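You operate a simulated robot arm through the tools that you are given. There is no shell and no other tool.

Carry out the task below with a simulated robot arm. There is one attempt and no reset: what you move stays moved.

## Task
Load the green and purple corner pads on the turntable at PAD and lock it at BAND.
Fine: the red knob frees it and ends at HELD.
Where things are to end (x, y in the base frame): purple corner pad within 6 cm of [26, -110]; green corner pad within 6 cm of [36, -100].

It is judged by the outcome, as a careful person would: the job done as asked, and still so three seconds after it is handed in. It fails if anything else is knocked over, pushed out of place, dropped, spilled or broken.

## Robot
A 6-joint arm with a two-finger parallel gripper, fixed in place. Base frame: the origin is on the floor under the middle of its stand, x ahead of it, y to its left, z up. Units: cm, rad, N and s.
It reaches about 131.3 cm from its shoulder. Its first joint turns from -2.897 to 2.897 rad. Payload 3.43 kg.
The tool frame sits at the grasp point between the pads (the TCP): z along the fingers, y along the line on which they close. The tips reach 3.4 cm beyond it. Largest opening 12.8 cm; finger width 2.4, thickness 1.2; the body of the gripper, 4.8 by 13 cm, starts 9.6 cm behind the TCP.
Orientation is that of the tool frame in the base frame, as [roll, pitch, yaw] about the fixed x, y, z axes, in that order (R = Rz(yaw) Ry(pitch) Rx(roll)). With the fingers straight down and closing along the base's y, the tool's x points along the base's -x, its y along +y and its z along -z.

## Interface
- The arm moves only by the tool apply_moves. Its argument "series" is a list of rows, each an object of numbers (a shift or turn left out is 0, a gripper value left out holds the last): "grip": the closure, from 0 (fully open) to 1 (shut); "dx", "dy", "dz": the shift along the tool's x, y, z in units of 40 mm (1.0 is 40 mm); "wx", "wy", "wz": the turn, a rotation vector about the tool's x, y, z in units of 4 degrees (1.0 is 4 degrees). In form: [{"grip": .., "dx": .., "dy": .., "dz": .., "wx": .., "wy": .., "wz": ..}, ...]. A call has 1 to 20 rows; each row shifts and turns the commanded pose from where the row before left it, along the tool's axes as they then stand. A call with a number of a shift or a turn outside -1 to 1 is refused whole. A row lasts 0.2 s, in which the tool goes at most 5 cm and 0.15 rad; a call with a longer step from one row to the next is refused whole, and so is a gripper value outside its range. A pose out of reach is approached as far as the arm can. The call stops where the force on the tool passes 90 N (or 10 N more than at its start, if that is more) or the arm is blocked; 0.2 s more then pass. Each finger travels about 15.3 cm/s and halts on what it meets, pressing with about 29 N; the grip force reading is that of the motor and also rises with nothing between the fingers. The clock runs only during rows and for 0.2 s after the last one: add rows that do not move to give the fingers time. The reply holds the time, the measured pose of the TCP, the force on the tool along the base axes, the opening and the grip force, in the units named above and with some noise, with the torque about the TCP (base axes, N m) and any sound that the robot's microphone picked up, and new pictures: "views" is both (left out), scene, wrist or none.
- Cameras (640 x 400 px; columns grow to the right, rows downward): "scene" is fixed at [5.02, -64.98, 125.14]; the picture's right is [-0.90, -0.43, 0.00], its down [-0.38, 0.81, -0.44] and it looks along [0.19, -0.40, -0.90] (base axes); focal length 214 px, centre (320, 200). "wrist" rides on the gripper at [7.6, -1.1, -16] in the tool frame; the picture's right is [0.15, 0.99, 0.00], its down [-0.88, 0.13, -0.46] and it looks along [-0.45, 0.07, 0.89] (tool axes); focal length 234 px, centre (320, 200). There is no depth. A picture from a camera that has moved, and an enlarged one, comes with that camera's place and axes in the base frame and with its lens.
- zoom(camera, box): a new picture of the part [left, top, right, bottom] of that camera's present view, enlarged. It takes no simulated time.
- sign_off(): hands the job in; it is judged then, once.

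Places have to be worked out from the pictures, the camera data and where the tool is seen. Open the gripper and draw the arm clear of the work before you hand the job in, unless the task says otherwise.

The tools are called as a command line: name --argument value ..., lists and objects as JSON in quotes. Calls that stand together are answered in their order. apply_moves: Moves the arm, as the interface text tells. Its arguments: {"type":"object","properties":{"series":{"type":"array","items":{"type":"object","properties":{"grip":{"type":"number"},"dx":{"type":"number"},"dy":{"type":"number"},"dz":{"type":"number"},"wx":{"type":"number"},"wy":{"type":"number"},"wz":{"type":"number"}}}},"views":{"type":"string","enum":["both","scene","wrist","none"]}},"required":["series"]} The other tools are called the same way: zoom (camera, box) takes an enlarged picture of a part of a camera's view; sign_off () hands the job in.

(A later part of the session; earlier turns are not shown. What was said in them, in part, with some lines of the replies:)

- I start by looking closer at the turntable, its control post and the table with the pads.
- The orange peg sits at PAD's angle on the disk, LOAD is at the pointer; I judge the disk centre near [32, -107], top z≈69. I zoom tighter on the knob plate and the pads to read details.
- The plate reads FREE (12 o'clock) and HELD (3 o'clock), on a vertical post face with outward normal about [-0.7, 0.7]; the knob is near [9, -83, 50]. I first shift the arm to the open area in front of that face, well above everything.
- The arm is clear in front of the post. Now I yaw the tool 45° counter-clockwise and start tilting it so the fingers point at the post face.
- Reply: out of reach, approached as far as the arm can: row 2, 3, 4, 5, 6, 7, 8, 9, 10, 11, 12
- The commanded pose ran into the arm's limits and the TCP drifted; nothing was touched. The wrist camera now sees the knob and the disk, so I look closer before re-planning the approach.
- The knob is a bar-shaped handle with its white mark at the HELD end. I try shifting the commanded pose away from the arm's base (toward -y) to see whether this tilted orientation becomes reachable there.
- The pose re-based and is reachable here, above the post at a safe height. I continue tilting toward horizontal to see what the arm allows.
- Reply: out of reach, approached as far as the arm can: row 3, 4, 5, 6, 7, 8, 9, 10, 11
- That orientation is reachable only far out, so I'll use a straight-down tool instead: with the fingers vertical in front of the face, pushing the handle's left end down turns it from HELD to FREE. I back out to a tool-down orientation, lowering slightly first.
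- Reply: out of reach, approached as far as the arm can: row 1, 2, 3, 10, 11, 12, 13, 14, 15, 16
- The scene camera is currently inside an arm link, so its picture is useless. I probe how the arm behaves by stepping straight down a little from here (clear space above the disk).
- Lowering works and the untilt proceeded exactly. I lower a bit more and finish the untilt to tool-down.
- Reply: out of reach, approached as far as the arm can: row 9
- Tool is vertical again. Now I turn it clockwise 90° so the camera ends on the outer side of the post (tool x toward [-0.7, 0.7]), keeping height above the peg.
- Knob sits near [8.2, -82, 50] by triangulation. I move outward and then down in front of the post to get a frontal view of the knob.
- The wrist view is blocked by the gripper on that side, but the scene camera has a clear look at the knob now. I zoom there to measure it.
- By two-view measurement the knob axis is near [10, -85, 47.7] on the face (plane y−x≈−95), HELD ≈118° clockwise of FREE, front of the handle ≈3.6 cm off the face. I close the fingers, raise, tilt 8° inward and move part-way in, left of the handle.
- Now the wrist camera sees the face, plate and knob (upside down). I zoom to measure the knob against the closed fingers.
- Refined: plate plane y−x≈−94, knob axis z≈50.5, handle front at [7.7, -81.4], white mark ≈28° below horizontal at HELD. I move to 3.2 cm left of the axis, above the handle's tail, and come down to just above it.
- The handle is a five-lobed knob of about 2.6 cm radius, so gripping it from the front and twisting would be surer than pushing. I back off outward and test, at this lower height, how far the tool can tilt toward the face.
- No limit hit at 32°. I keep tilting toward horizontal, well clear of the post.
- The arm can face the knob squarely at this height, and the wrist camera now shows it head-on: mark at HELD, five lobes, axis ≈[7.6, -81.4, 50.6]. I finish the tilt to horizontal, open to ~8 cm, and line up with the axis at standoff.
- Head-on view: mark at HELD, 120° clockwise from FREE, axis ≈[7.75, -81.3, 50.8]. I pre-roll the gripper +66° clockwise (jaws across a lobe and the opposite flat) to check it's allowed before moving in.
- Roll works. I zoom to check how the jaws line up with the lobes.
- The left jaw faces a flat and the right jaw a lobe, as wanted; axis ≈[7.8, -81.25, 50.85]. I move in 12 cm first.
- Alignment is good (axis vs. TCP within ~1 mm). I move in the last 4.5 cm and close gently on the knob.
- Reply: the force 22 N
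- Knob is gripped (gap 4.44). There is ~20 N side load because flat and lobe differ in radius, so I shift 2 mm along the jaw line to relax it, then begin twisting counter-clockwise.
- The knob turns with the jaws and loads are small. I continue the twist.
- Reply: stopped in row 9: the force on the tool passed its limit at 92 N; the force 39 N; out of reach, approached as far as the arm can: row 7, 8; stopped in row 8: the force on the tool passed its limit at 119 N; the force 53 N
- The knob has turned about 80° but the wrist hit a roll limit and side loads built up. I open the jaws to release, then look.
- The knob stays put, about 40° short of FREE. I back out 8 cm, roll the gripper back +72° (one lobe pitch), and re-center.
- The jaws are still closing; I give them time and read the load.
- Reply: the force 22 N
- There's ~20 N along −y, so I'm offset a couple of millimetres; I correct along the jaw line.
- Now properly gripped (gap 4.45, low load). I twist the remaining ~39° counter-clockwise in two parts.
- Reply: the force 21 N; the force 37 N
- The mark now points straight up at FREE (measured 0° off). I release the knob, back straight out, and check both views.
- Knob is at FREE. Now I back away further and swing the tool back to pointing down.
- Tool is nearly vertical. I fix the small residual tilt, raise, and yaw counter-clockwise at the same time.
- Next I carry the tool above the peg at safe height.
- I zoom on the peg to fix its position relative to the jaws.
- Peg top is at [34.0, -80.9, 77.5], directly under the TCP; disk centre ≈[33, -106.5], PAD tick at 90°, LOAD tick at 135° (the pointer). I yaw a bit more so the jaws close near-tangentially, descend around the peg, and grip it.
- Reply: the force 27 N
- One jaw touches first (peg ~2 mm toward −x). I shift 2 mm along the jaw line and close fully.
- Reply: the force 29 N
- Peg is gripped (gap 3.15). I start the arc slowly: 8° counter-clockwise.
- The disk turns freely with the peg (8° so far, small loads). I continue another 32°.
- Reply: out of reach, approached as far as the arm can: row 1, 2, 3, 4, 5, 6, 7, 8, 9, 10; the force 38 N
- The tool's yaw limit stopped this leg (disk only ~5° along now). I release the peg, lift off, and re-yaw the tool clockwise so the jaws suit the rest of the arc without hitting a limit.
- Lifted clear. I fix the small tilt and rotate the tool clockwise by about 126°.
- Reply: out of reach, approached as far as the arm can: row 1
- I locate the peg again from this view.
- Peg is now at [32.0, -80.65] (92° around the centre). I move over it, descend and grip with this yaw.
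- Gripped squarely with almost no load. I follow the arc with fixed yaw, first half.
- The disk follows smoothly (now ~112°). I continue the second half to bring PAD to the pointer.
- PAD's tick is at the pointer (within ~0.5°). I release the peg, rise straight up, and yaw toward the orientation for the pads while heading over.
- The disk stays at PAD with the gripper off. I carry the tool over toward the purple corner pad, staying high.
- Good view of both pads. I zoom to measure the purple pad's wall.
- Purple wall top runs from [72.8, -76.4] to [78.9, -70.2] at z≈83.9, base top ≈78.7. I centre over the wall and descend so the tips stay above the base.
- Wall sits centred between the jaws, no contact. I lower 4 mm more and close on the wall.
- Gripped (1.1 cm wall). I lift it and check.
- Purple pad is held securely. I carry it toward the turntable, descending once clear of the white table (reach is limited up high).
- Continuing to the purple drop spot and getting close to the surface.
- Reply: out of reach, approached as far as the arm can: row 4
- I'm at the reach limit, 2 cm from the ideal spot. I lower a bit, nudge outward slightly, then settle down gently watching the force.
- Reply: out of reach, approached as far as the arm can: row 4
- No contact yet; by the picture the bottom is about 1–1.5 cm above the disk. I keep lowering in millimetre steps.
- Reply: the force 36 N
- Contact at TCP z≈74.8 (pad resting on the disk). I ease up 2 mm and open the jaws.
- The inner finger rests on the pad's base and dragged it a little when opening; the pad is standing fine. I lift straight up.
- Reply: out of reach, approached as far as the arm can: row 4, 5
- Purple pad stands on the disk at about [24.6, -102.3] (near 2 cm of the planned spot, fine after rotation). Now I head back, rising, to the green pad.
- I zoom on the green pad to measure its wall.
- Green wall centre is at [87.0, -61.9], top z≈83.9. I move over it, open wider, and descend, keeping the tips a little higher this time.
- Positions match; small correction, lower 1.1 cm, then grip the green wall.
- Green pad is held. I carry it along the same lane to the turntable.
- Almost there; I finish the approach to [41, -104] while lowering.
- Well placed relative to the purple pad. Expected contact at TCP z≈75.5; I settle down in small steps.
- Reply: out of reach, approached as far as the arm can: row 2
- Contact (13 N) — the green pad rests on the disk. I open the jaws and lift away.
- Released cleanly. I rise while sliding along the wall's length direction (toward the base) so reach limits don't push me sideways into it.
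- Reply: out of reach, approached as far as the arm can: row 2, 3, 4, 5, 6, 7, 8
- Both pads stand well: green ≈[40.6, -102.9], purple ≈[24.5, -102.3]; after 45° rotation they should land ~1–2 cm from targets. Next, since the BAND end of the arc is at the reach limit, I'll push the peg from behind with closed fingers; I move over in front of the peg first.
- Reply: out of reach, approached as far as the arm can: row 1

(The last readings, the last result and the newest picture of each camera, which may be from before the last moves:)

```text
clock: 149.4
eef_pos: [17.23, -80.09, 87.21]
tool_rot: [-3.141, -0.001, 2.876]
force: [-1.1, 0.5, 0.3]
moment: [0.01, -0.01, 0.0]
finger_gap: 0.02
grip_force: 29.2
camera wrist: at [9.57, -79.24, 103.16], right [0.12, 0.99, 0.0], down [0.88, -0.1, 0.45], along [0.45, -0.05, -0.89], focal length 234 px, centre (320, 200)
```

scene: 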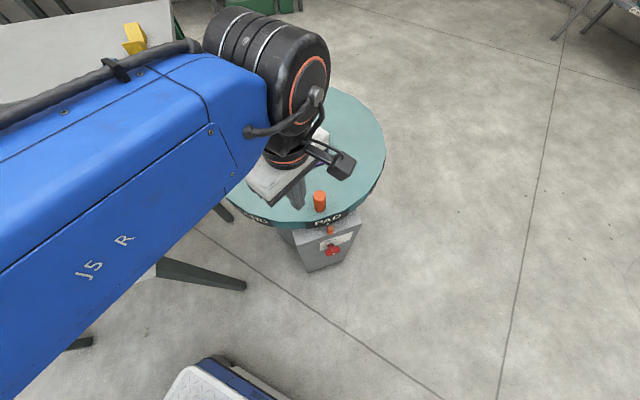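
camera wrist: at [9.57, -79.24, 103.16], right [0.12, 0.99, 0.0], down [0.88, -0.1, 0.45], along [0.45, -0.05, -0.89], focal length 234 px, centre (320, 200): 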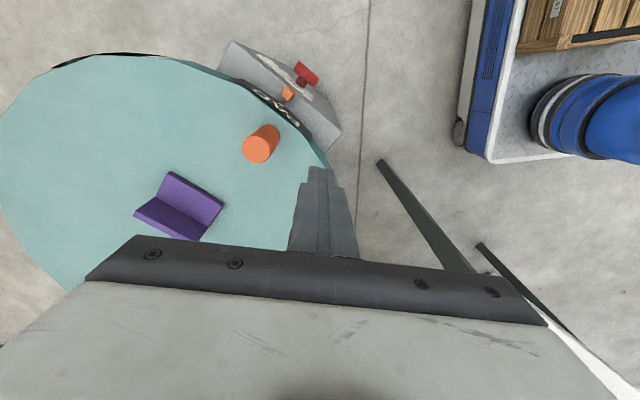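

I pin down the peg's position in this view.

zoom --camera "wrist" --box '[220, 90, 380, 210]'

```text
3.33 times, centred on (300, 150) of wrist
camera zoom: at [9.57, -79.24, 103.16], right [0.12, 0.99, 0.0], down [0.88, -0.1, 0.45], along [0.45, -0.05, -0.89], focal length 781 px, centre (387, 367)
```

zoom: 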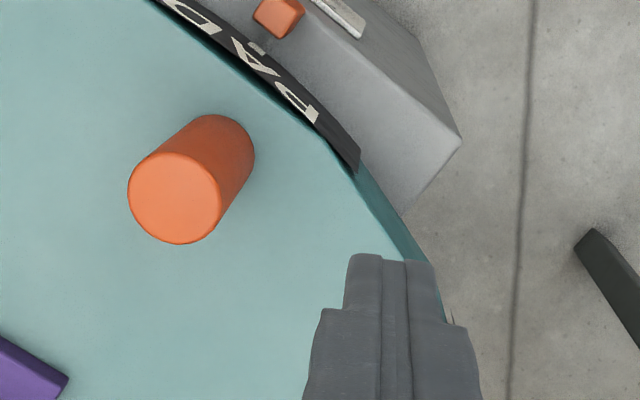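

Peg at about [15.5, -87.25]. I descend just behind it (tips above the disk surface) and approach it.

apply_moves --series '[{"dz": 1}, {"dz": 1}, {"dz": 1}, {"dx": -0.05, "dy": -0.4}, {"dy": -0.37}, {}]' --views "wrist"

zoom --camera "wrist" --box '[220, 90, 380, 210]'

```text
clock: 150.8
eef_pos: [16.48, -83.1, 75.44]
tool_rot: [3.141, -0.001, 2.879]
force: [0.8, -0.3, -0.1]
moment: [0.01, -0.04, 0.0]
finger_gap: 0.01
grip_force: 28.5
camera wrist: at [8.96, -82.3, 91.32], right [0.12, 0.99, 0.0], down [0.88, -0.1, 0.45], along [0.45, -0.05, -0.89], focal length 234 px, centre (320, 200)
```

wrist: 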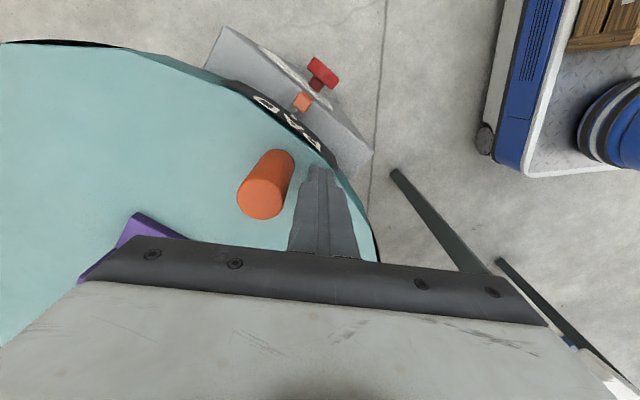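

```text
3.33 times, centred on (300, 150) of wrist
camera zoom: at [8.96, -82.3, 91.32], right [0.12, 0.99, 0.0], down [0.88, -0.1, 0.45], along [0.45, -0.05, -0.89], focal length 781 px, centre (387, 367)
```

zoom: 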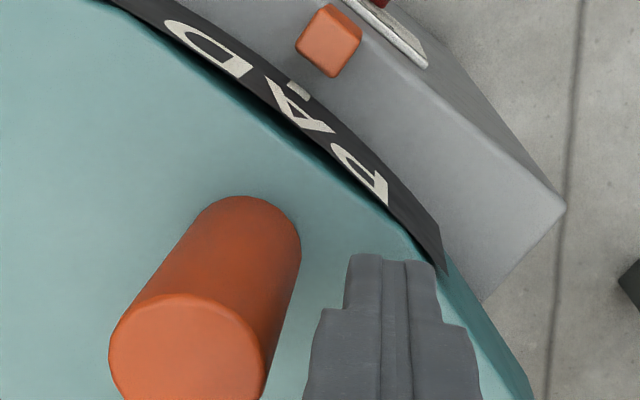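

Aligned, 1.3 cm gap to the peg. I close the gap and begin pushing along the arc slowly, then check.

apply_moves --series '[{"dy": -0.15}, {"dy": -0.15}, {"dx": 0.131, "dy": -0.214}, {"dx": 0.123, "dy": -0.219}, {"dx": 0.114, "dy": -0.2236}, {"dx": 0.105, "dy": -0.228}, {"dx": 0.0965, "dy": -0.232}, {}]'

```text
clock: 152.6
eef_pos: [13.01, -88.18, 75.27]
tool_rot: [-3.141, 0.0, 2.879]
force: [-0.9, -0.1, 0.7]
moment: [-0.02, -0.02, 0.03]
finger_gap: 0.0
grip_force: 29.4
camera wrist: at [5.41, -87.3, 91.25], right [0.12, 0.99, 0.0], down [0.88, -0.1, 0.45], along [0.45, -0.05, -0.89], focal length 234 px, centre (320, 200)
```

scene: 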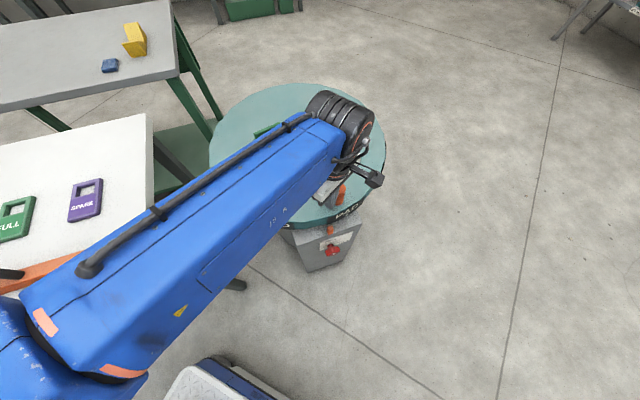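
wrist: 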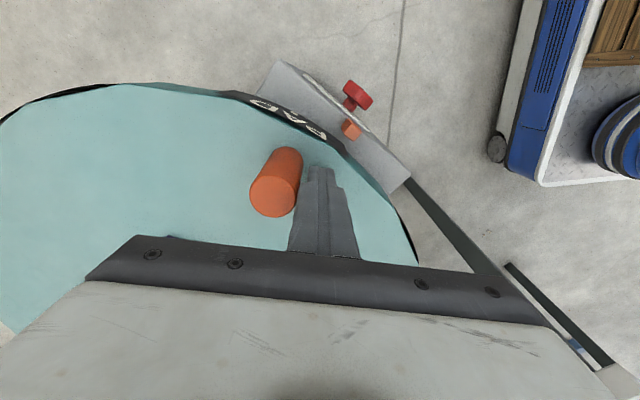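

The disk moved and there's a small gap now, so it coasts slightly. I wait two rows to see whether it's still moving.

apply_moves --series '[{}, {}, {}]' --views "wrist"

zoom --camera "scene" --box '[270, 170, 400, 250]'

```text
clock: 153.4
eef_pos: [12.99, -88.12, 75.2]
tool_rot: [3.141, 0.0, 2.879]
force: [-0.4, 0.5, 1.0]
moment: [0.01, -0.03, -0.01]
finger_gap: 0.0
grip_force: 29.2
camera wrist: at [5.4, -87.29, 91.24], right [0.12, 0.99, 0.0], down [0.88, -0.1, 0.45], along [0.45, -0.05, -0.89], focal length 234 px, centre (320, 200)
```

wrist: 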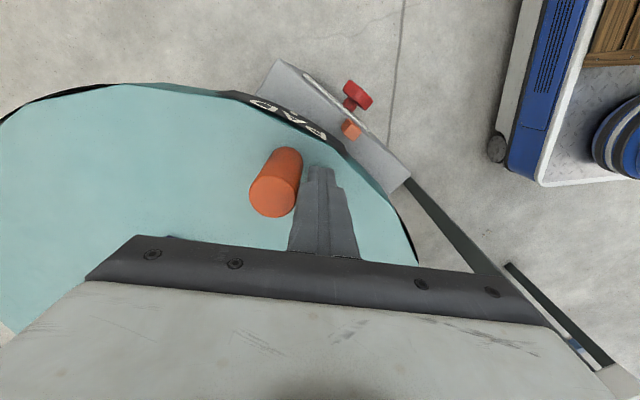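

```text
4.92 times, centred on (335, 210) of scene
camera zoom: at [5.02, -64.98, 125.14], right [-0.9, -0.43, 0.0], down [-0.38, 0.81, -0.44], along [0.19, -0.4, -0.9], focal length 1056 px, centre (246, 151)
```

zoom: 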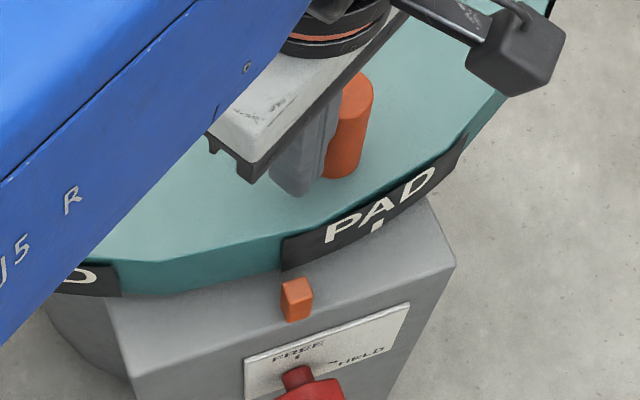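

It stops promptly on its own. I continue pushing along the arc.

apply_moves --series '[{"dx": 0.087, "dy": -0.2354}, {"dx": 0.078, "dy": -0.2386}, {"dx": 0.0688, "dy": -0.2414}, {"dx": 0.0594, "dy": -0.2439}, {"dx": 0.0496, "dy": -0.246}, {"dx": 0.0401, "dy": -0.2478}, {"dx": 0.0306, "dy": -0.2491}, {}]'

zoom --camera "wrist" --box '[220, 90, 380, 210]'

```text
clock: 155.2
eef_pos: [9.53, -94.22, 75.16]
tool_rot: [-3.14, -0.002, 2.879]
force: [-0.9, 0.1, 0.1]
moment: [0.0, 0.01, -0.02]
finger_gap: 0.0
grip_force: 28.8
camera wrist: at [1.95, -93.39, 91.19], right [0.12, 0.99, 0.0], down [0.88, -0.1, 0.45], along [0.45, -0.05, -0.89], focal length 234 px, centre (320, 200)
```

scene: 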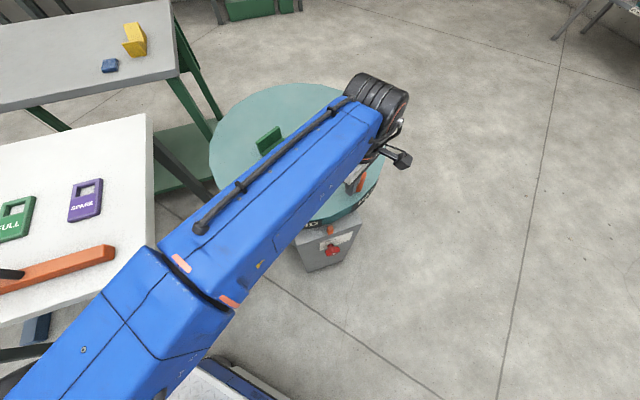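
wrist: 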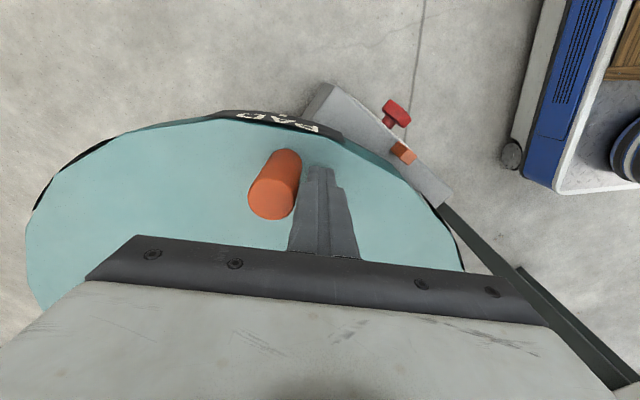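

```text
3.33 times, centred on (300, 150) of wrist
camera zoom: at [1.95, -93.39, 91.19], right [0.12, 0.99, 0.0], down [0.88, -0.1, 0.45], along [0.45, -0.05, -0.89], focal length 781 px, centre (387, 367)
```

zoom: 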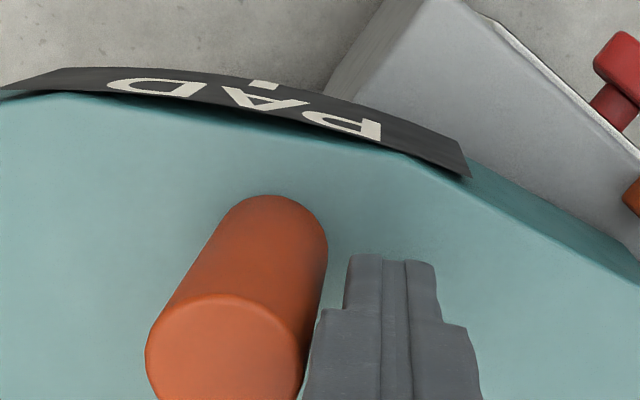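

About 27° done; ~17.5° to go. I push another 11° more slowly.

apply_moves --series '[{"dx": 0.01, "dy": -0.125}, {"dx": 0.01, "dy": -0.125}, {"dx": 0.0055, "dy": -0.125}, {"dx": 0.0055, "dy": -0.125}, {"dx": 0.0007, "dy": -0.125}, {"dx": 0.0007, "dy": -0.125}, {"dx": -0.0044, "dy": -0.125}, {"dx": -0.0044, "dy": -0.125}, {"dx": -0.0092, "dy": -0.125}, {"dx": -0.0092, "dy": -0.125}, {}]'

zoom --camera "scene" --box '[270, 170, 400, 250]'

zoom --camera "wrist" --box '[220, 90, 380, 210]'

```text
clock: 157.6
eef_pos: [8.39, -99.05, 75.31]
tool_rot: [-3.141, -0.002, 2.877]
force: [-0.5, 0.7, -1.1]
moment: [0.02, -0.03, 0.0]
finger_gap: 0.0
grip_force: 28.3
camera wrist: at [0.72, -98.19, 91.24], right [0.12, 0.99, 0.0], down [0.88, -0.1, 0.45], along [0.45, -0.05, -0.89], focal length 234 px, centre (320, 200)
```

scene: 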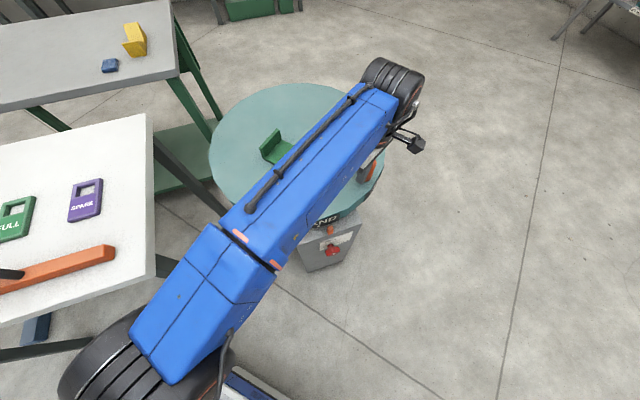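
wrist: 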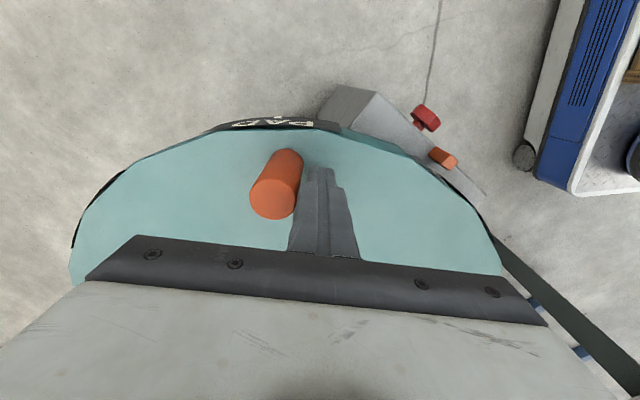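

```text
4.92 times, centred on (335, 210) of scene
camera zoom: at [5.02, -64.98, 125.14], right [-0.9, -0.43, 0.0], down [-0.38, 0.81, -0.44], along [0.19, -0.4, -0.9], focal length 1056 px, centre (246, 151)
```

zoom: 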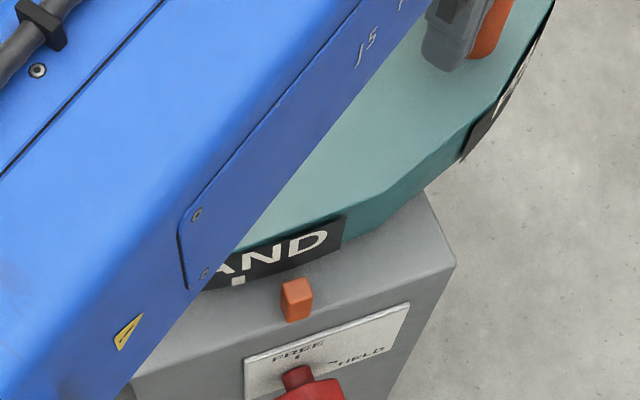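

```text
3.33 times, centred on (300, 150) of wrist
camera zoom: at [0.72, -98.19, 91.24], right [0.12, 0.99, 0.0], down [0.88, -0.1, 0.45], along [0.45, -0.05, -0.89], focal length 781 px, centre (387, 367)
```

zoom: 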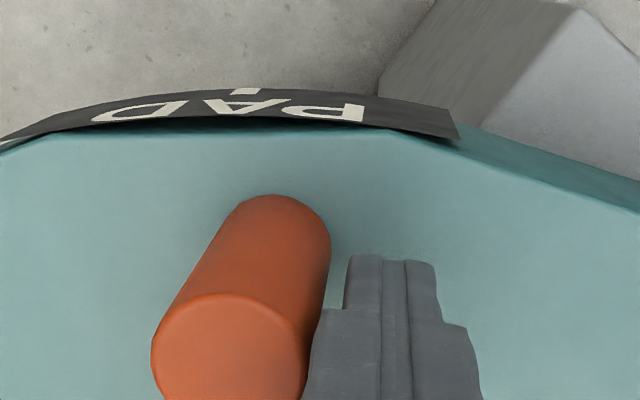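

About 6° (≈3 cm at the rim) remain to BAND. I push very slowly 2.4 cm, then check alignment.

apply_moves --series '[{"dx": -0.0083, "dy": -0.06}, {"dx": -0.0083, "dy": -0.06}, {"dx": -0.0083, "dy": -0.06}, {"dx": -0.0083, "dy": -0.06}, {"dx": -0.0083, "dy": -0.06}, {"dx": -0.0083, "dy": -0.06}, {"dx": -0.0083, "dy": -0.06}, {"dx": -0.0083, "dy": -0.06}, {"dx": -0.0083, "dy": -0.06}, {"dx": -0.0083, "dy": -0.06}, {}]' --views "wrist"

zoom --camera "scene" --box '[270, 170, 400, 250]'

```text
clock: 160.0
eef_pos: [7.8, -101.4, 75.41]
tool_rot: [-3.141, 0.0, 2.879]
force: [0.4, 0.1, -1.0]
moment: [-0.01, 0.0, 0.0]
finger_gap: 0.0
grip_force: 29.1
camera wrist: at [0.27, -100.57, 91.17], right [0.12, 0.99, 0.0], down [0.88, -0.1, 0.45], along [0.45, -0.05, -0.89], focal length 234 px, centre (320, 200)
```

wrist: 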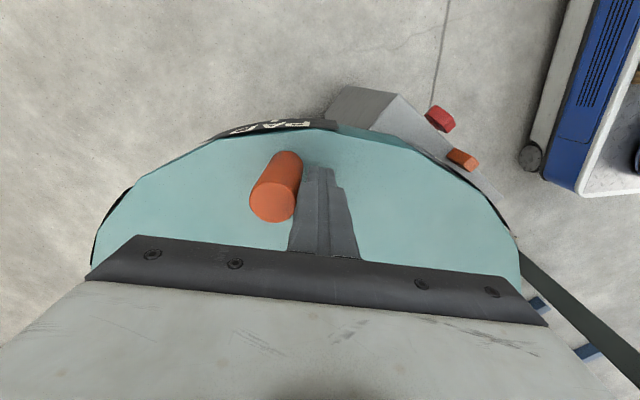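

```text
4.92 times, centred on (335, 210) of scene
camera zoom: at [5.02, -64.98, 125.14], right [-0.9, -0.43, 0.0], down [-0.38, 0.81, -0.44], along [0.19, -0.4, -0.9], focal length 1056 px, centre (246, 151)
```

zoom: 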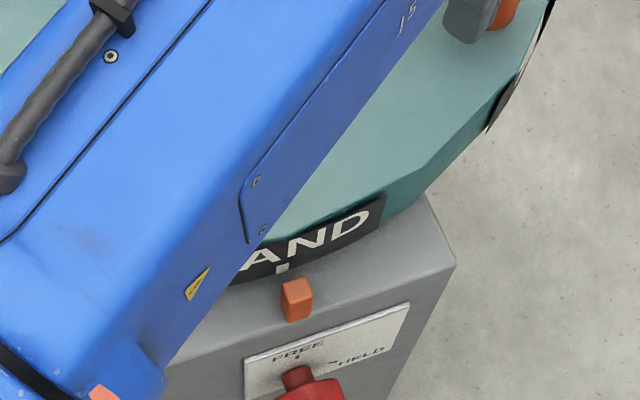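

Tick is about 0.8° short of the pointer. I nudge in small steps.

apply_moves --series '[{"dx": -0.006, "dy": -0.035}, {"dx": -0.006, "dy": -0.035}, {"dx": -0.006, "dy": -0.035}, {}, {}]' --views "wrist"

zoom --camera "scene" --box '[300, 200, 364, 240]'

```text
clock: 161.2
eef_pos: [7.78, -101.74, 75.39]
tool_rot: [3.138, -0.002, 2.877]
force: [14.6, 74.4, -15.6]
moment: [-1.0, 0.13, -0.19]
finger_gap: 0.01
grip_force: 29.2
camera wrist: at [0.17, -100.94, 91.29], right [0.12, 0.99, 0.0], down [0.88, -0.11, 0.46], along [0.45, -0.05, -0.89], focal length 234 px, centre (320, 200)
```

wrist: 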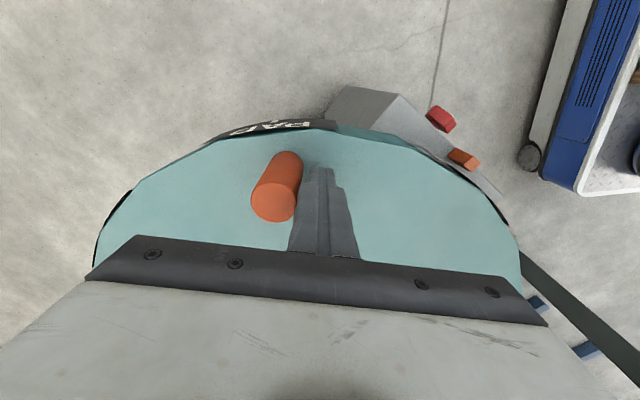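

```text
10.00 times, centred on (332, 220) of scene
camera zoom: at [5.02, -64.98, 125.14], right [-0.9, -0.43, 0.0], down [-0.38, 0.81, -0.44], along [0.19, -0.4, -0.9], focal length 2145 px, centre (200, 0)
```

zoom: 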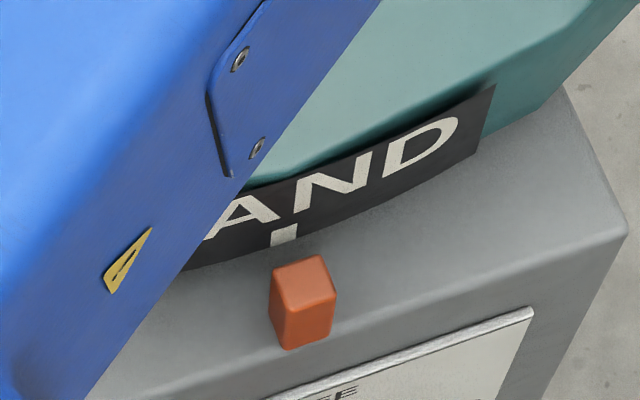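

Tick now matches exactly the aligned offset seen at LOAD, and the disk resists firmly (an end stop or detent). I back the finger off and verify it stays.

apply_moves --series '[{"dy": 0.1}, {"dy": 0.3}, {}, {}]' --views "wrist"

zoom --camera "scene" --box '[300, 200, 364, 240]'

```text
clock: 162.2
eef_pos: [8.26, -100.56, 75.27]
tool_rot: [-3.14, -0.001, 2.878]
force: [-0.1, -0.5, -0.7]
moment: [-0.01, -0.04, 0.02]
finger_gap: 0.0
grip_force: 29.1
camera wrist: at [0.71, -99.61, 91.26], right [0.12, 0.99, 0.0], down [0.88, -0.1, 0.45], along [0.45, -0.05, -0.89], focal length 234 px, centre (320, 200)
```

wrist: 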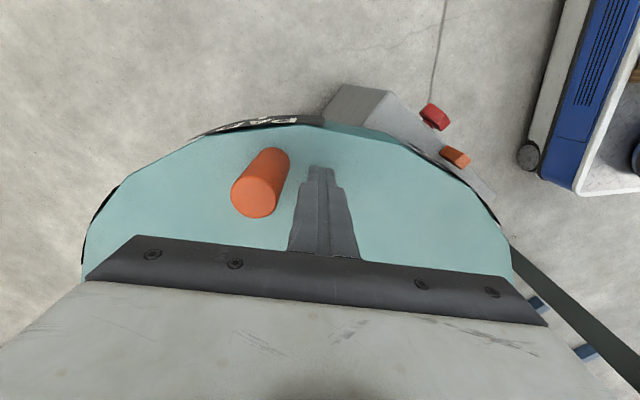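

```text
10.00 times, centred on (332, 220) of scene
camera zoom: at [5.02, -64.98, 125.14], right [-0.9, -0.43, 0.0], down [-0.38, 0.81, -0.44], along [0.19, -0.4, -0.9], focal length 2145 px, centre (200, 0)
```

zoom: 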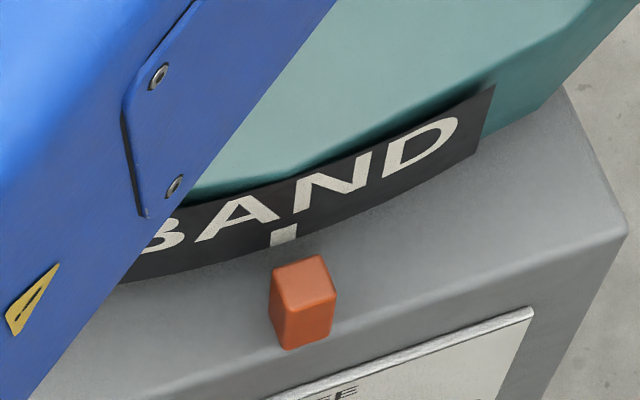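

BAND stays aligned at the pointer with the finger off. Now I rise clear and go back to the standoff in front of the knob.

apply_moves --series '[{"dz": -0.75}, {"dz": -0.75}, {"dx": 0.62, "dy": 0.77}, {"dx": 0.62, "dy": 0.77}, {"dx": 0.62, "dy": 0.77}, {"dx": 0.62, "dy": 0.77}, {"dx": 0.62, "dy": 0.77}, {"dx": 0.62, "dy": 0.77}, {"dx": 0.62, "dy": 0.77}, {"dx": 0.62, "dy": 0.77}, {"dx": 0.62, "dy": 0.77}, {"wz": 1}, {"wz": 1}, {"wz": 1}, {"wz": 1}, {"wz": 1}, {"wz": 1}, {"wz": 1}, {"wz": 0.47}]' --views "scene"

zoom --camera "scene" --box '[200, 80, 400, 240]'

```text
clock: 166.2
eef_pos: [-6.03, -67.69, 81.23]
tool_rot: [-3.141, -0.001, 2.355]
force: [0.4, 0.0, 0.0]
moment: [0.02, -0.01, -0.01]
finger_gap: 0.0
grip_force: 29.1
```

scene: 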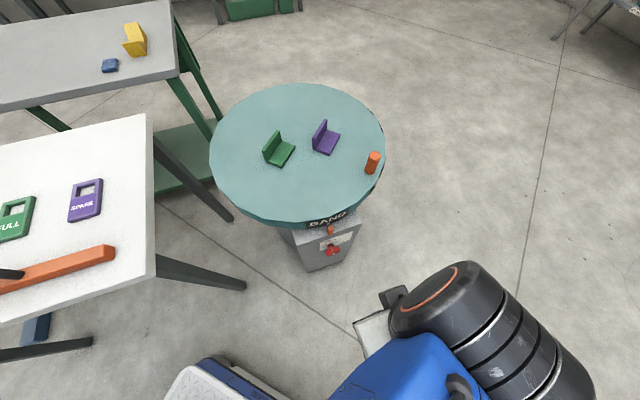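

```text
2.50 times, centred on (300, 160) of scene
camera zoom: at [5.02, -64.98, 125.14], right [-0.9, -0.43, 0.0], down [-0.38, 0.81, -0.44], along [0.19, -0.4, -0.9], focal length 536 px, centre (370, 300)
```

zoom: 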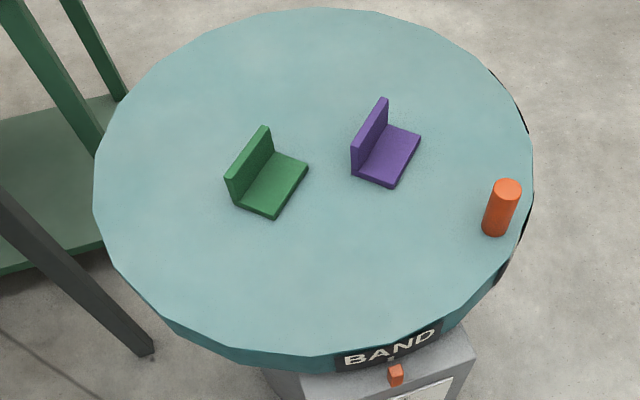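

Both pads sit ~1–2 cm from their targets: green ≈[35.2, -98.8], purple ≈[24.1, -110.1]. Now I descend at standoff and tilt to face the knob again.

apply_moves --series '[{"dz": 1}, {"dz": 1}, {"dz": 1}, {"dz": 1}, {"dz": 1}, {"dz": 0.8}, {"wy": -1}, {"wy": -1}, {"wy": -1}, {"wy": -1}, {"wy": -1}, {"wy": -1}, {"wy": -1}, {"wy": -1}, {"wy": -1}, {"wy": -1}]' --views "none"

apply_moves --series '[{"wy": -1, "grip": 0.38}, {"wy": -1}, {"wy": -1}, {"wy": -1}, {"wy": -1}, {"wy": -1}, {"wy": -1}, {"wy": -1}, {"wy": -1}, {"wy": -1}, {"wy": -1}, {"wy": -1}, {"wy": -0.5}]' --views "wrist"

```text
clock: 169.6
eef_pos: [-6.12, -67.73, 57.92]
tool_rot: [-3.14, 0.698, 2.358]
force: [0.1, -0.4, 0.3]
moment: [-0.02, 0.01, -0.05]
finger_gap: 0.0
grip_force: 29.6
```

```text
clock: 172.4
eef_pos: [-6.08, -67.7, 58.04]
tool_rot: [-0.681, 1.569, -1.466]
force: [-0.4, -0.9, -0.1]
moment: [-0.03, -0.03, 0.01]
finger_gap: 7.92
grip_force: 0.0
camera wrist: at [-18.18, -57.32, 50.5], right [0.7, 0.7, -0.15], down [-0.23, 0.42, 0.88], along [0.68, -0.58, 0.45], focal length 234 px, centre (320, 200)
```

wrist: 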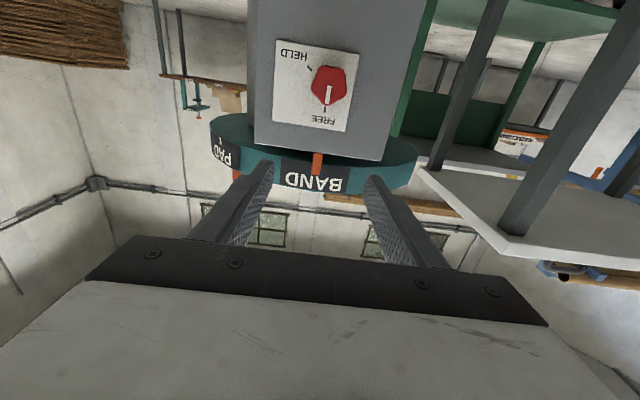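

I line up with the knob axis and test whether the wrist can roll through the full range needed (to +138°) at standoff.

apply_moves --series '[{"dx": 0.9, "dy": 0.065}, {"dx": 0.91}, {"wz": 1}, {"wz": 1}, {"wz": 1}, {"wz": 1}, {"wz": 1}, {"wz": 1}, {"wz": 1}, {"wz": 1}, {"wz": 1}, {"wz": 1}, {"wz": 1}, {"wz": 1}, {"wz": 1}, {"wz": 1}, {"wz": 1}, {"wz": 1}, {"wz": 1}, {"wz": 1}]' --views "none"

apply_moves --series '[{"wz": 1}, {"wz": 1}, {"wz": 1}, {"wz": 1}, {"wz": 1}, {"wz": 1}, {"wz": 1}, {"wz": 1}, {"wz": 1}, {"wz": 1}, {"wz": 1}, {"wz": 1}, {"wz": 1}, {"wz": 1}, {"wz": 1}, {"wz": 1}, {"wz": 1}]' --views "none"

```text
clock: 176.6
eef_pos: [-5.87, -67.55, 50.78]
tool_rot: [1.569, 0.315, 0.785]
force: [-0.2, 0.0, -0.4]
moment: [0.01, 0.0, 0.02]
finger_gap: 7.94
grip_force: 0.1
```

```text
clock: 180.2
eef_pos: [-5.88, -67.58, 50.72]
tool_rot: [1.571, -0.872, 0.786]
force: [-0.2, 0.1, -0.1]
moment: [0.01, 0.0, 0.02]
finger_gap: 7.93
grip_force: 0.0
```

Roll to 140° is fine. I roll back to +18° (jaws across a lobe and flat at FREE) and look.

apply_moves --series '[{"wz": -1}, {"wz": -1}, {"wz": -1}, {"wz": -1}, {"wz": -1}, {"wz": -1}, {"wz": -1}, {"wz": -1}, {"wz": -1}, {"wz": -1}, {"wz": -1}, {"wz": -1}, {"wz": -1}, {"wz": -1}, {"wz": -1}, {"wz": -1}, {"wz": -1}, {"wz": -1}]' --views "none"

apply_moves --series '[{"wz": -1}, {"wz": -1}, {"wz": -1}, {"wz": -1}, {"wz": -1}, {"wz": -1}, {"wz": -1}, {"wz": -1}, {"wz": -1}, {"wz": -1}, {"wz": -1}, {"wz": -1}, {"wz": -0.5}, {"dz": 1}, {"dz": 1}, {}]' --views "wrist"

zoom --camera "wrist" --box '[220, 80, 420, 220]'

```text
clock: 184.0
eef_pos: [-6.0, -67.52, 50.72]
tool_rot: [1.571, 0.386, 0.785]
force: [-0.1, -0.3, -0.1]
moment: [-0.04, -0.03, 0.02]
finger_gap: 7.92
grip_force: 0.1
```

```text
clock: 187.4
eef_pos: [-0.27, -73.21, 50.96]
tool_rot: [1.573, 1.259, 0.787]
force: [-0.7, -0.3, 0.0]
moment: [0.01, 0.01, -0.05]
finger_gap: 7.95
grip_force: 0.0
camera wrist: at [-10.67, -61.08, 43.37], right [0.7, 0.7, 0.17], down [-0.43, 0.22, 0.88], along [0.58, -0.68, 0.45], focal length 234 px, centre (320, 200)
```

wrist: 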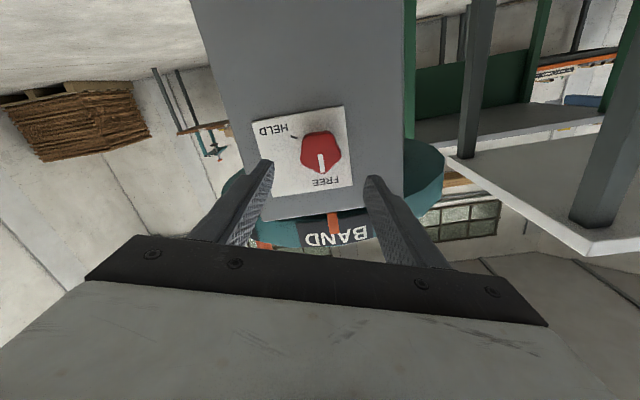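

```text
2.86 times, centred on (320, 150) of wrist
camera zoom: at [-10.67, -61.08, 43.37], right [0.7, 0.7, 0.17], down [-0.43, 0.22, 0.88], along [0.58, -0.68, 0.45], focal length 669 px, centre (320, 343)
```

zoom: 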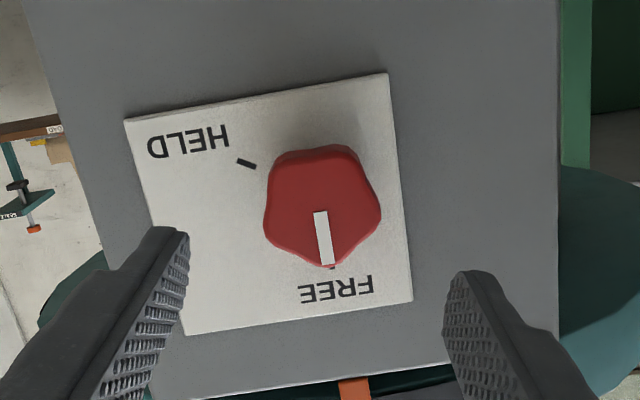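

Knob as before: flat on the left jaw side, lobe on the right. I shift onto the axis, move in 9.8 cm and grip.

apply_moves --series '[{"dx": 0.034, "dy": 0.06}, {"dz": 0.9}, {"dz": 0.9}, {"dz": 0.63}, {}, {"grip": 0.55}, {"grip": 0.63}, {"grip": 0.7}, {"grip": 0.72}, {}, {}]' --views "wrist"

zoom --camera "wrist" --box '[220, 100, 420, 240]'

```text
clock: 189.8
eef_pos: [6.64, -80.05, 50.6]
tool_rot: [1.571, 1.258, 0.787]
force: [-5.9, -22.1, -3.9]
moment: [0.3, 0.18, -0.42]
finger_gap: 4.42
grip_force: 45.2
camera wrist: at [-3.66, -67.88, 43.01], right [0.7, 0.7, 0.17], down [-0.43, 0.22, 0.88], along [0.58, -0.68, 0.45], focal length 234 px, centre (320, 200)
```

wrist: 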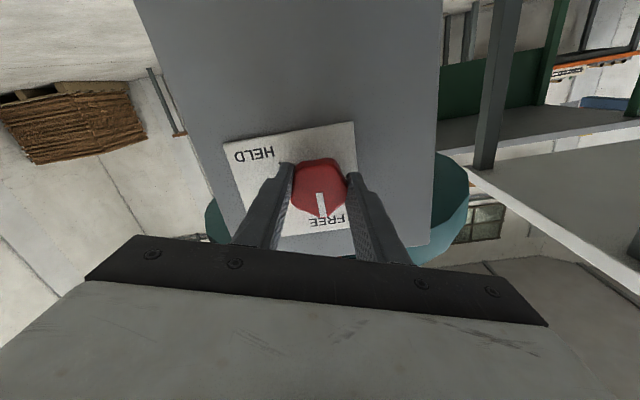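

```text
2.86 times, centred on (320, 170) of wrist
camera zoom: at [-3.66, -67.88, 43.01], right [0.7, 0.7, 0.17], down [-0.43, 0.22, 0.88], along [0.58, -0.68, 0.45], focal length 669 px, centre (320, 286)
```

zoom: 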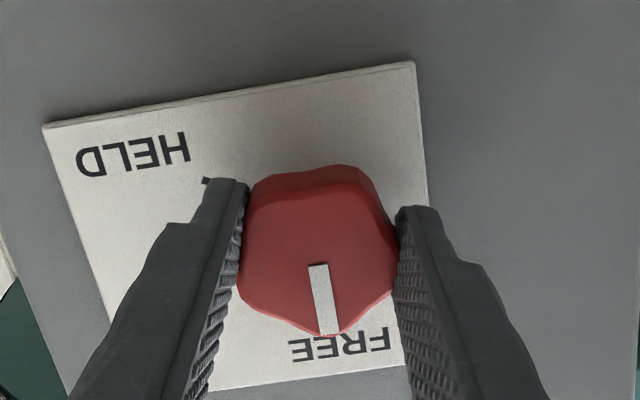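

Gripped (4.42 cm). I relieve the ~20 N side load slightly and start twisting clockwise in short segments.

apply_moves --series '[{"dy": -0.04}, {"wz": 1, "dx": -0.004}, {"wz": 1, "dx": -0.004}, {"wz": 1, "dx": -0.004}, {"wz": 1, "dx": -0.004}, {"wz": 1, "dx": -0.004}, {"wz": 1, "dx": -0.004}]' --views "none"

```text
clock: 191.4
eef_pos: [6.69, -80.02, 50.85]
tool_rot: [1.573, 0.838, 0.788]
force: [21.3, 38.5, -16.8]
moment: [0.27, 0.23, -0.11]
finger_gap: 4.44
grip_force: 43.9
```

Side load is building (≈45 N); I correct left/down by ~3 mm and continue.

apply_moves --series '[{"dx": 0.07, "dy": 0.035}, {}]' --views "none"

```text
clock: 192.0
eef_pos: [6.61, -79.99, 50.86]
tool_rot: [1.571, 0.84, 0.785]
force: [14.0, 22.4, 4.5]
moment: [0.44, 0.56, 1.16]
finger_gap: 4.43
grip_force: 45.3
```

apply_moves --series '[{"wz": 1, "dx": 0.01, "dy": 0.01}, {"wz": 1, "dx": 0.01, "dy": 0.01}, {"wz": 1, "dx": 0.005, "dy": 0.005}, {"wz": 1}, {"wz": 1}]' --views "none"

```text
clock: 193.2
eef_pos: [6.8, -79.83, 50.76]
tool_rot: [1.568, 0.49, 0.784]
force: [-1.1, -30.7, 19.8]
moment: [-0.27, -0.21, -0.52]
finger_gap: 4.43
grip_force: 45.7
```

apply_moves --series '[{"dx": -0.05, "dy": 0.015}, {"wz": 1, "dx": -0.006}, {"wz": 1, "dx": -0.006}, {"wz": 1, "dx": -0.006}, {"wz": 1, "dx": -0.006}, {"wz": 1, "dx": -0.006}]' --views "wrist"

```text
clock: 194.6
eef_pos: [6.78, -79.79, 50.89]
tool_rot: [1.571, 0.14, 0.786]
force: [2.1, 20.8, 27.3]
moment: [-0.9, -0.76, 0.54]
finger_gap: 4.44
grip_force: 45.0
camera wrist: at [0.76, -63.41, 48.76], right [0.2, 0.2, 0.96], down [-0.93, -0.28, 0.25], along [0.32, -0.94, 0.13], focal length 234 px, centre (320, 200)
```

wrist: 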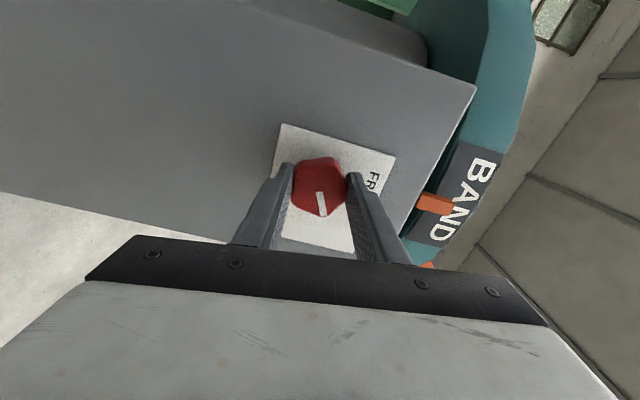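

64° done, knob follows. I correct slightly upward and continue.

apply_moves --series '[{"dx": 0.018, "dy": 0.045}, {"wz": 1, "dx": -0.004}, {"wz": 1, "dx": -0.004}, {"wz": 1, "dx": -0.004}, {"wz": 1, "dx": -0.004}, {"wz": 1, "dx": -0.004}]' --views "none"

```text
clock: 196.0
eef_pos: [6.91, -79.96, 51.05]
tool_rot: [1.571, -0.209, 0.785]
force: [8.5, 20.7, 8.2]
moment: [-0.21, -0.18, 1.33]
finger_gap: 4.42
grip_force: 45.1
```

apply_moves --series '[{"dx": 0.035}, {"wz": 1, "dx": -0.004}, {"wz": 1, "dx": -0.004}, {"wz": 1, "dx": -0.004}, {"wz": 1, "dx": -0.004}, {"wz": 1, "dx": -0.004}]' --views "wrist"

zoom --camera "wrist" --box '[220, 100, 420, 240]'

```text
clock: 197.4
eef_pos: [6.77, -79.8, 51.07]
tool_rot: [1.571, -0.559, 0.787]
force: [12.2, 9.1, 14.0]
moment: [0.27, 0.25, -0.47]
finger_gap: 4.43
grip_force: 44.8
camera wrist: at [0.49, -63.74, 54.22], right [-0.28, -0.28, 0.92], down [-0.9, -0.26, -0.36], along [0.34, -0.92, -0.18], focal length 234 px, centre (320, 200)
```

wrist: 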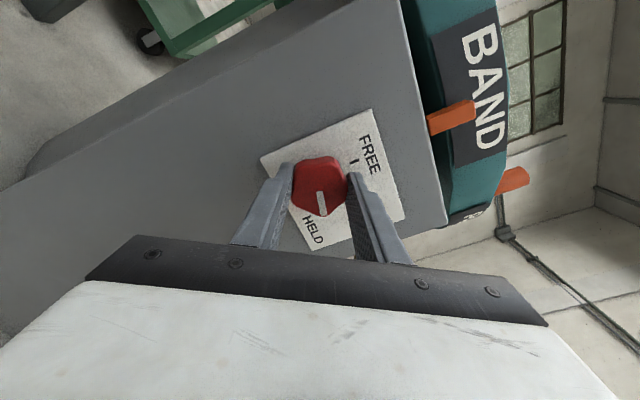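

```text
2.86 times, centred on (320, 170) of wrist
camera zoom: at [0.49, -63.74, 54.22], right [-0.28, -0.28, 0.92], down [-0.9, -0.26, -0.36], along [0.34, -0.92, -0.18], focal length 669 px, centre (320, 286)
```

zoom: 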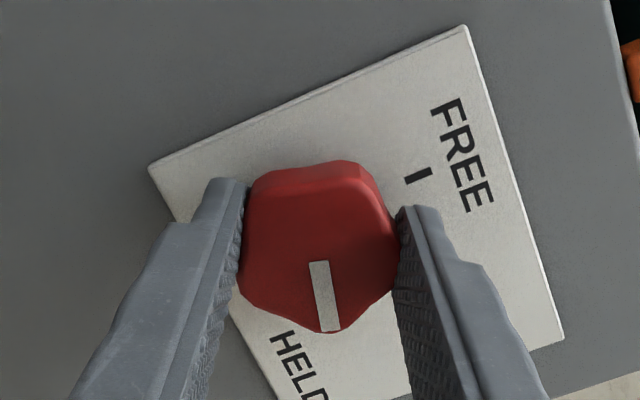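

Mark is at 104°; HELD is at ~118–120°. I finish with about 15° more.

apply_moves --series '[{"dx": 0.015, "dy": 0.02, "wz": 1}, {"wz": 1, "dx": -0.004}, {"wz": 1, "dx": -0.004}, {"wz": 0.8, "dx": -0.004}, {}]' --views "wrist"

zoom --camera "wrist" --box '[220, 100, 420, 240]'

```text
clock: 198.6
eef_pos: [6.8, -79.98, 51.22]
tool_rot: [1.57, -0.821, 0.787]
force: [12.5, -5.8, 31.5]
moment: [-0.23, -0.11, -0.01]
finger_gap: 4.46
grip_force: 45.2
camera wrist: at [-0.28, -64.5, 55.98], right [-0.44, -0.44, 0.78], down [-0.81, -0.17, -0.56], along [0.38, -0.88, -0.28], focal length 234 px, centre (320, 200)
```

wrist: 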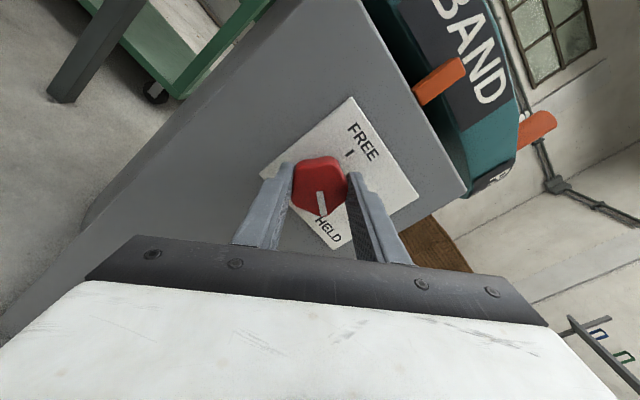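

```text
2.86 times, centred on (320, 170) of wrist
camera zoom: at [-0.28, -64.5, 55.98], right [-0.44, -0.44, 0.78], down [-0.81, -0.17, -0.56], along [0.38, -0.88, -0.28], focal length 669 px, centre (320, 286)
```

zoom: 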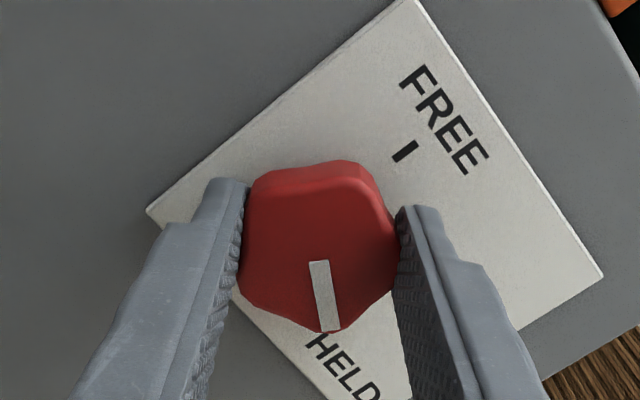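

Mark is at ~119°, on HELD. I release, back out, and inspect.

apply_moves --series '[{"grip": 0.38}, {"grip": 0.38}, {}, {"dz": -1}, {"dz": -1}, {"dz": -1}]' --views "both"

zoom --camera "wrist" --box '[220, 60, 420, 200]'

zoom --camera "scene" --box '[300, 210, 364, 250]'

```text
clock: 200.0
eef_pos: [-1.47, -71.35, 50.89]
tool_rot: [1.571, -0.824, 0.785]
force: [-0.5, -0.2, -0.4]
moment: [0.03, 0.01, -0.02]
finger_gap: 7.94
grip_force: 0.1
camera wrist: at [-8.53, -55.88, 55.71], right [-0.44, -0.44, 0.78], down [-0.81, -0.17, -0.56], along [0.38, -0.88, -0.29], focal length 234 px, centre (320, 200)
```

scene: 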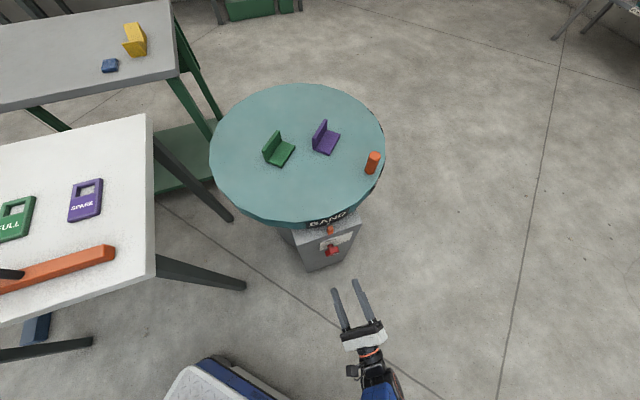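
wrist: 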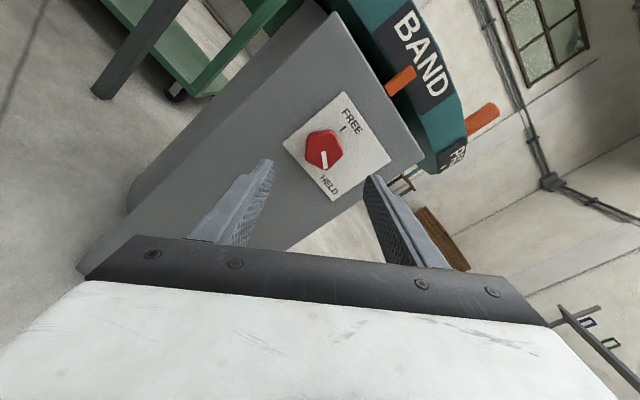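

```text
2.86 times, centred on (320, 130) of wrist
camera zoom: at [-8.53, -55.88, 55.71], right [-0.44, -0.44, 0.78], down [-0.81, -0.17, -0.56], along [0.38, -0.88, -0.29], focal length 669 px, centre (320, 400)
```

zoom: 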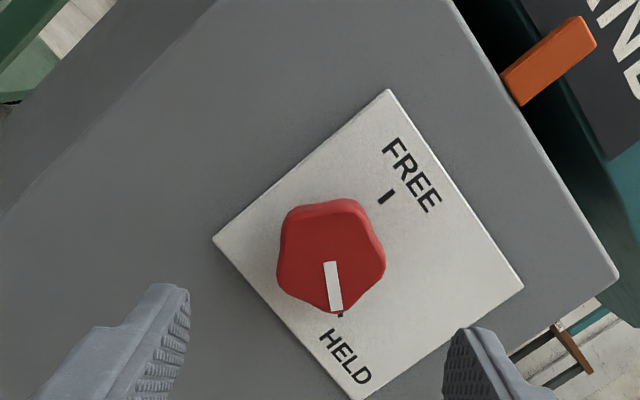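

```text
10.00 times, centred on (332, 230) of scene
camera zoom: at [5.02, -64.98, 125.14], right [-0.9, -0.43, 0.0], down [-0.38, 0.81, -0.44], along [0.19, -0.4, -0.9], focal length 2145 px, centre (200, -100)
```

zoom: 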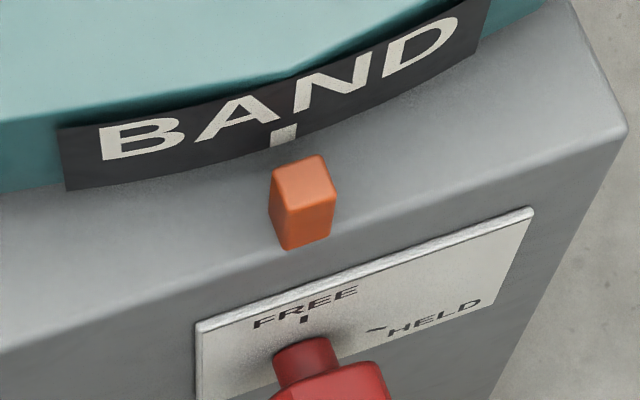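

BAND is at the pointer exactly as LOAD was at the start. I compare the knob with its original HELD picture in the same crop.

zoom --camera "scene" --box '[316, 230, 348, 262]'

zoom --camera "scene" --box '[200, 80, 400, 240]'

```text
12.50 times, centred on (332, 246) of scene
camera zoom: at [5.02, -64.98, 125.14], right [-0.9, -0.43, 0.0], down [-0.38, 0.81, -0.44], along [0.19, -0.4, -0.9], focal length 2681 px, centre (170, -375)
```

zoom: 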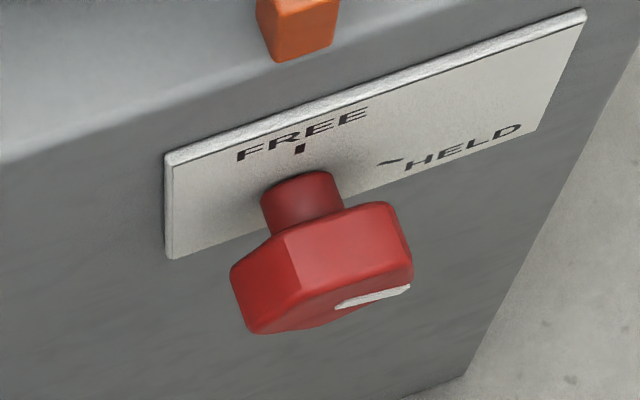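

```text
2.50 times, centred on (300, 160) of scene
camera zoom: at [5.02, -64.98, 125.14], right [-0.9, -0.43, 0.0], down [-0.38, 0.81, -0.44], along [0.19, -0.4, -0.9], focal length 536 px, centre (370, 300)
```

zoom: 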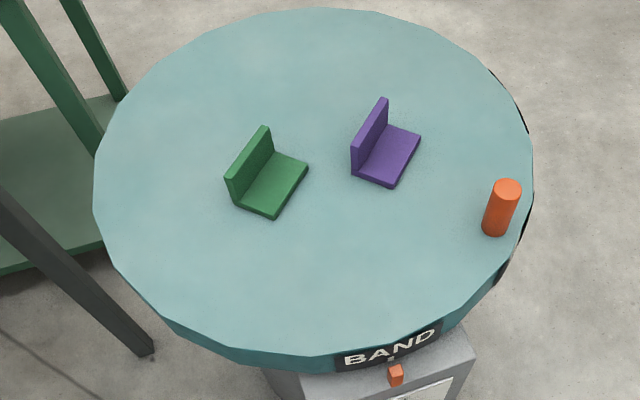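

Knob matches the original HELD picture exactly, the disk is at BAND, both pads stand in place, and the other items look untouched. I open fully and draw the arm further back.

apply_moves --series '[{"grip": 0.0, "dz": -0.5}, {"dz": -0.5}, {"dz": -0.5}, {}, {}, {}]'

```text
clock: 201.4
eef_pos: [-5.98, -67.28, 51.1]
tool_rot: [1.57, -0.825, 0.786]
force: [-0.2, 0.1, 0.1]
moment: [-0.05, -0.01, 0.01]
finger_gap: 12.78
grip_force: 0.0
camera wrist: at [-13.02, -51.82, 55.88], right [-0.44, -0.44, 0.78], down [-0.81, -0.17, -0.56], along [0.38, -0.88, -0.29], focal length 234 px, centre (320, 200)
```

scene: 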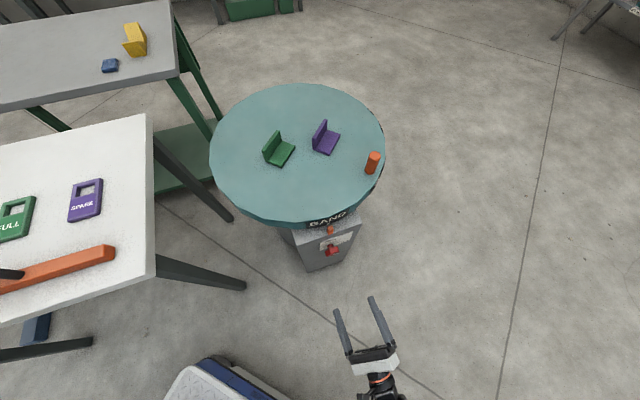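
wrist: 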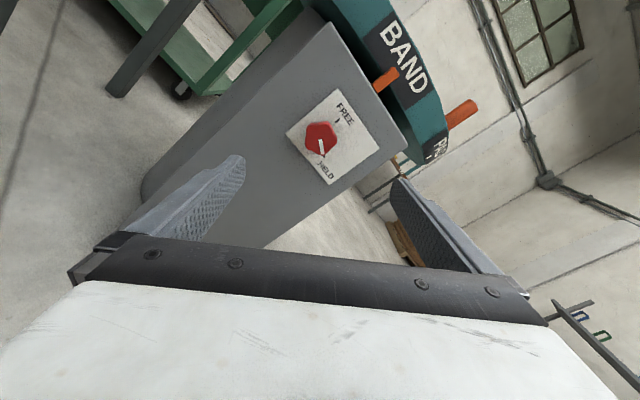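

The gripper is open and about 17 cm clear of the knob. The knob is at HELD, BAND is at the pointer, and both pads stand on the turntable near their targets. I hand the job in.

sign_off

```text
The job is handed in.
```

The green and purple corner pads were put on the turntable while it stood at PAD. The turntable is now locked at BAND with the red knob at HELD.

| Pad | Final position (est. from pictures) | Target | Off by |
|---|---|---|---|
| Purple | [24.1, -110.1] | [26, -110] | about 2 cm |
| Green | [35.2, -98.8] | [36, -100] | about 1.5 cm |

- **Alignment:** BAND's tick lines up with the pointer the same way LOAD's did at the start. The knob matches its original HELD picture.
- **PAD stop:** I did not lock the turntable at PAD. It stayed put while I loaded.
- **Purple pad:** opening the fingers dragged it about 1.5 cm on the disk. It stayed upright, and the position above includes that shift.
- **Surroundings:** in the last pictures the FULL and SPARE tags, the orange bar, and the yellow and blue pieces look as they did at the start. The gripper is open and about 17 cm clear of the knob.
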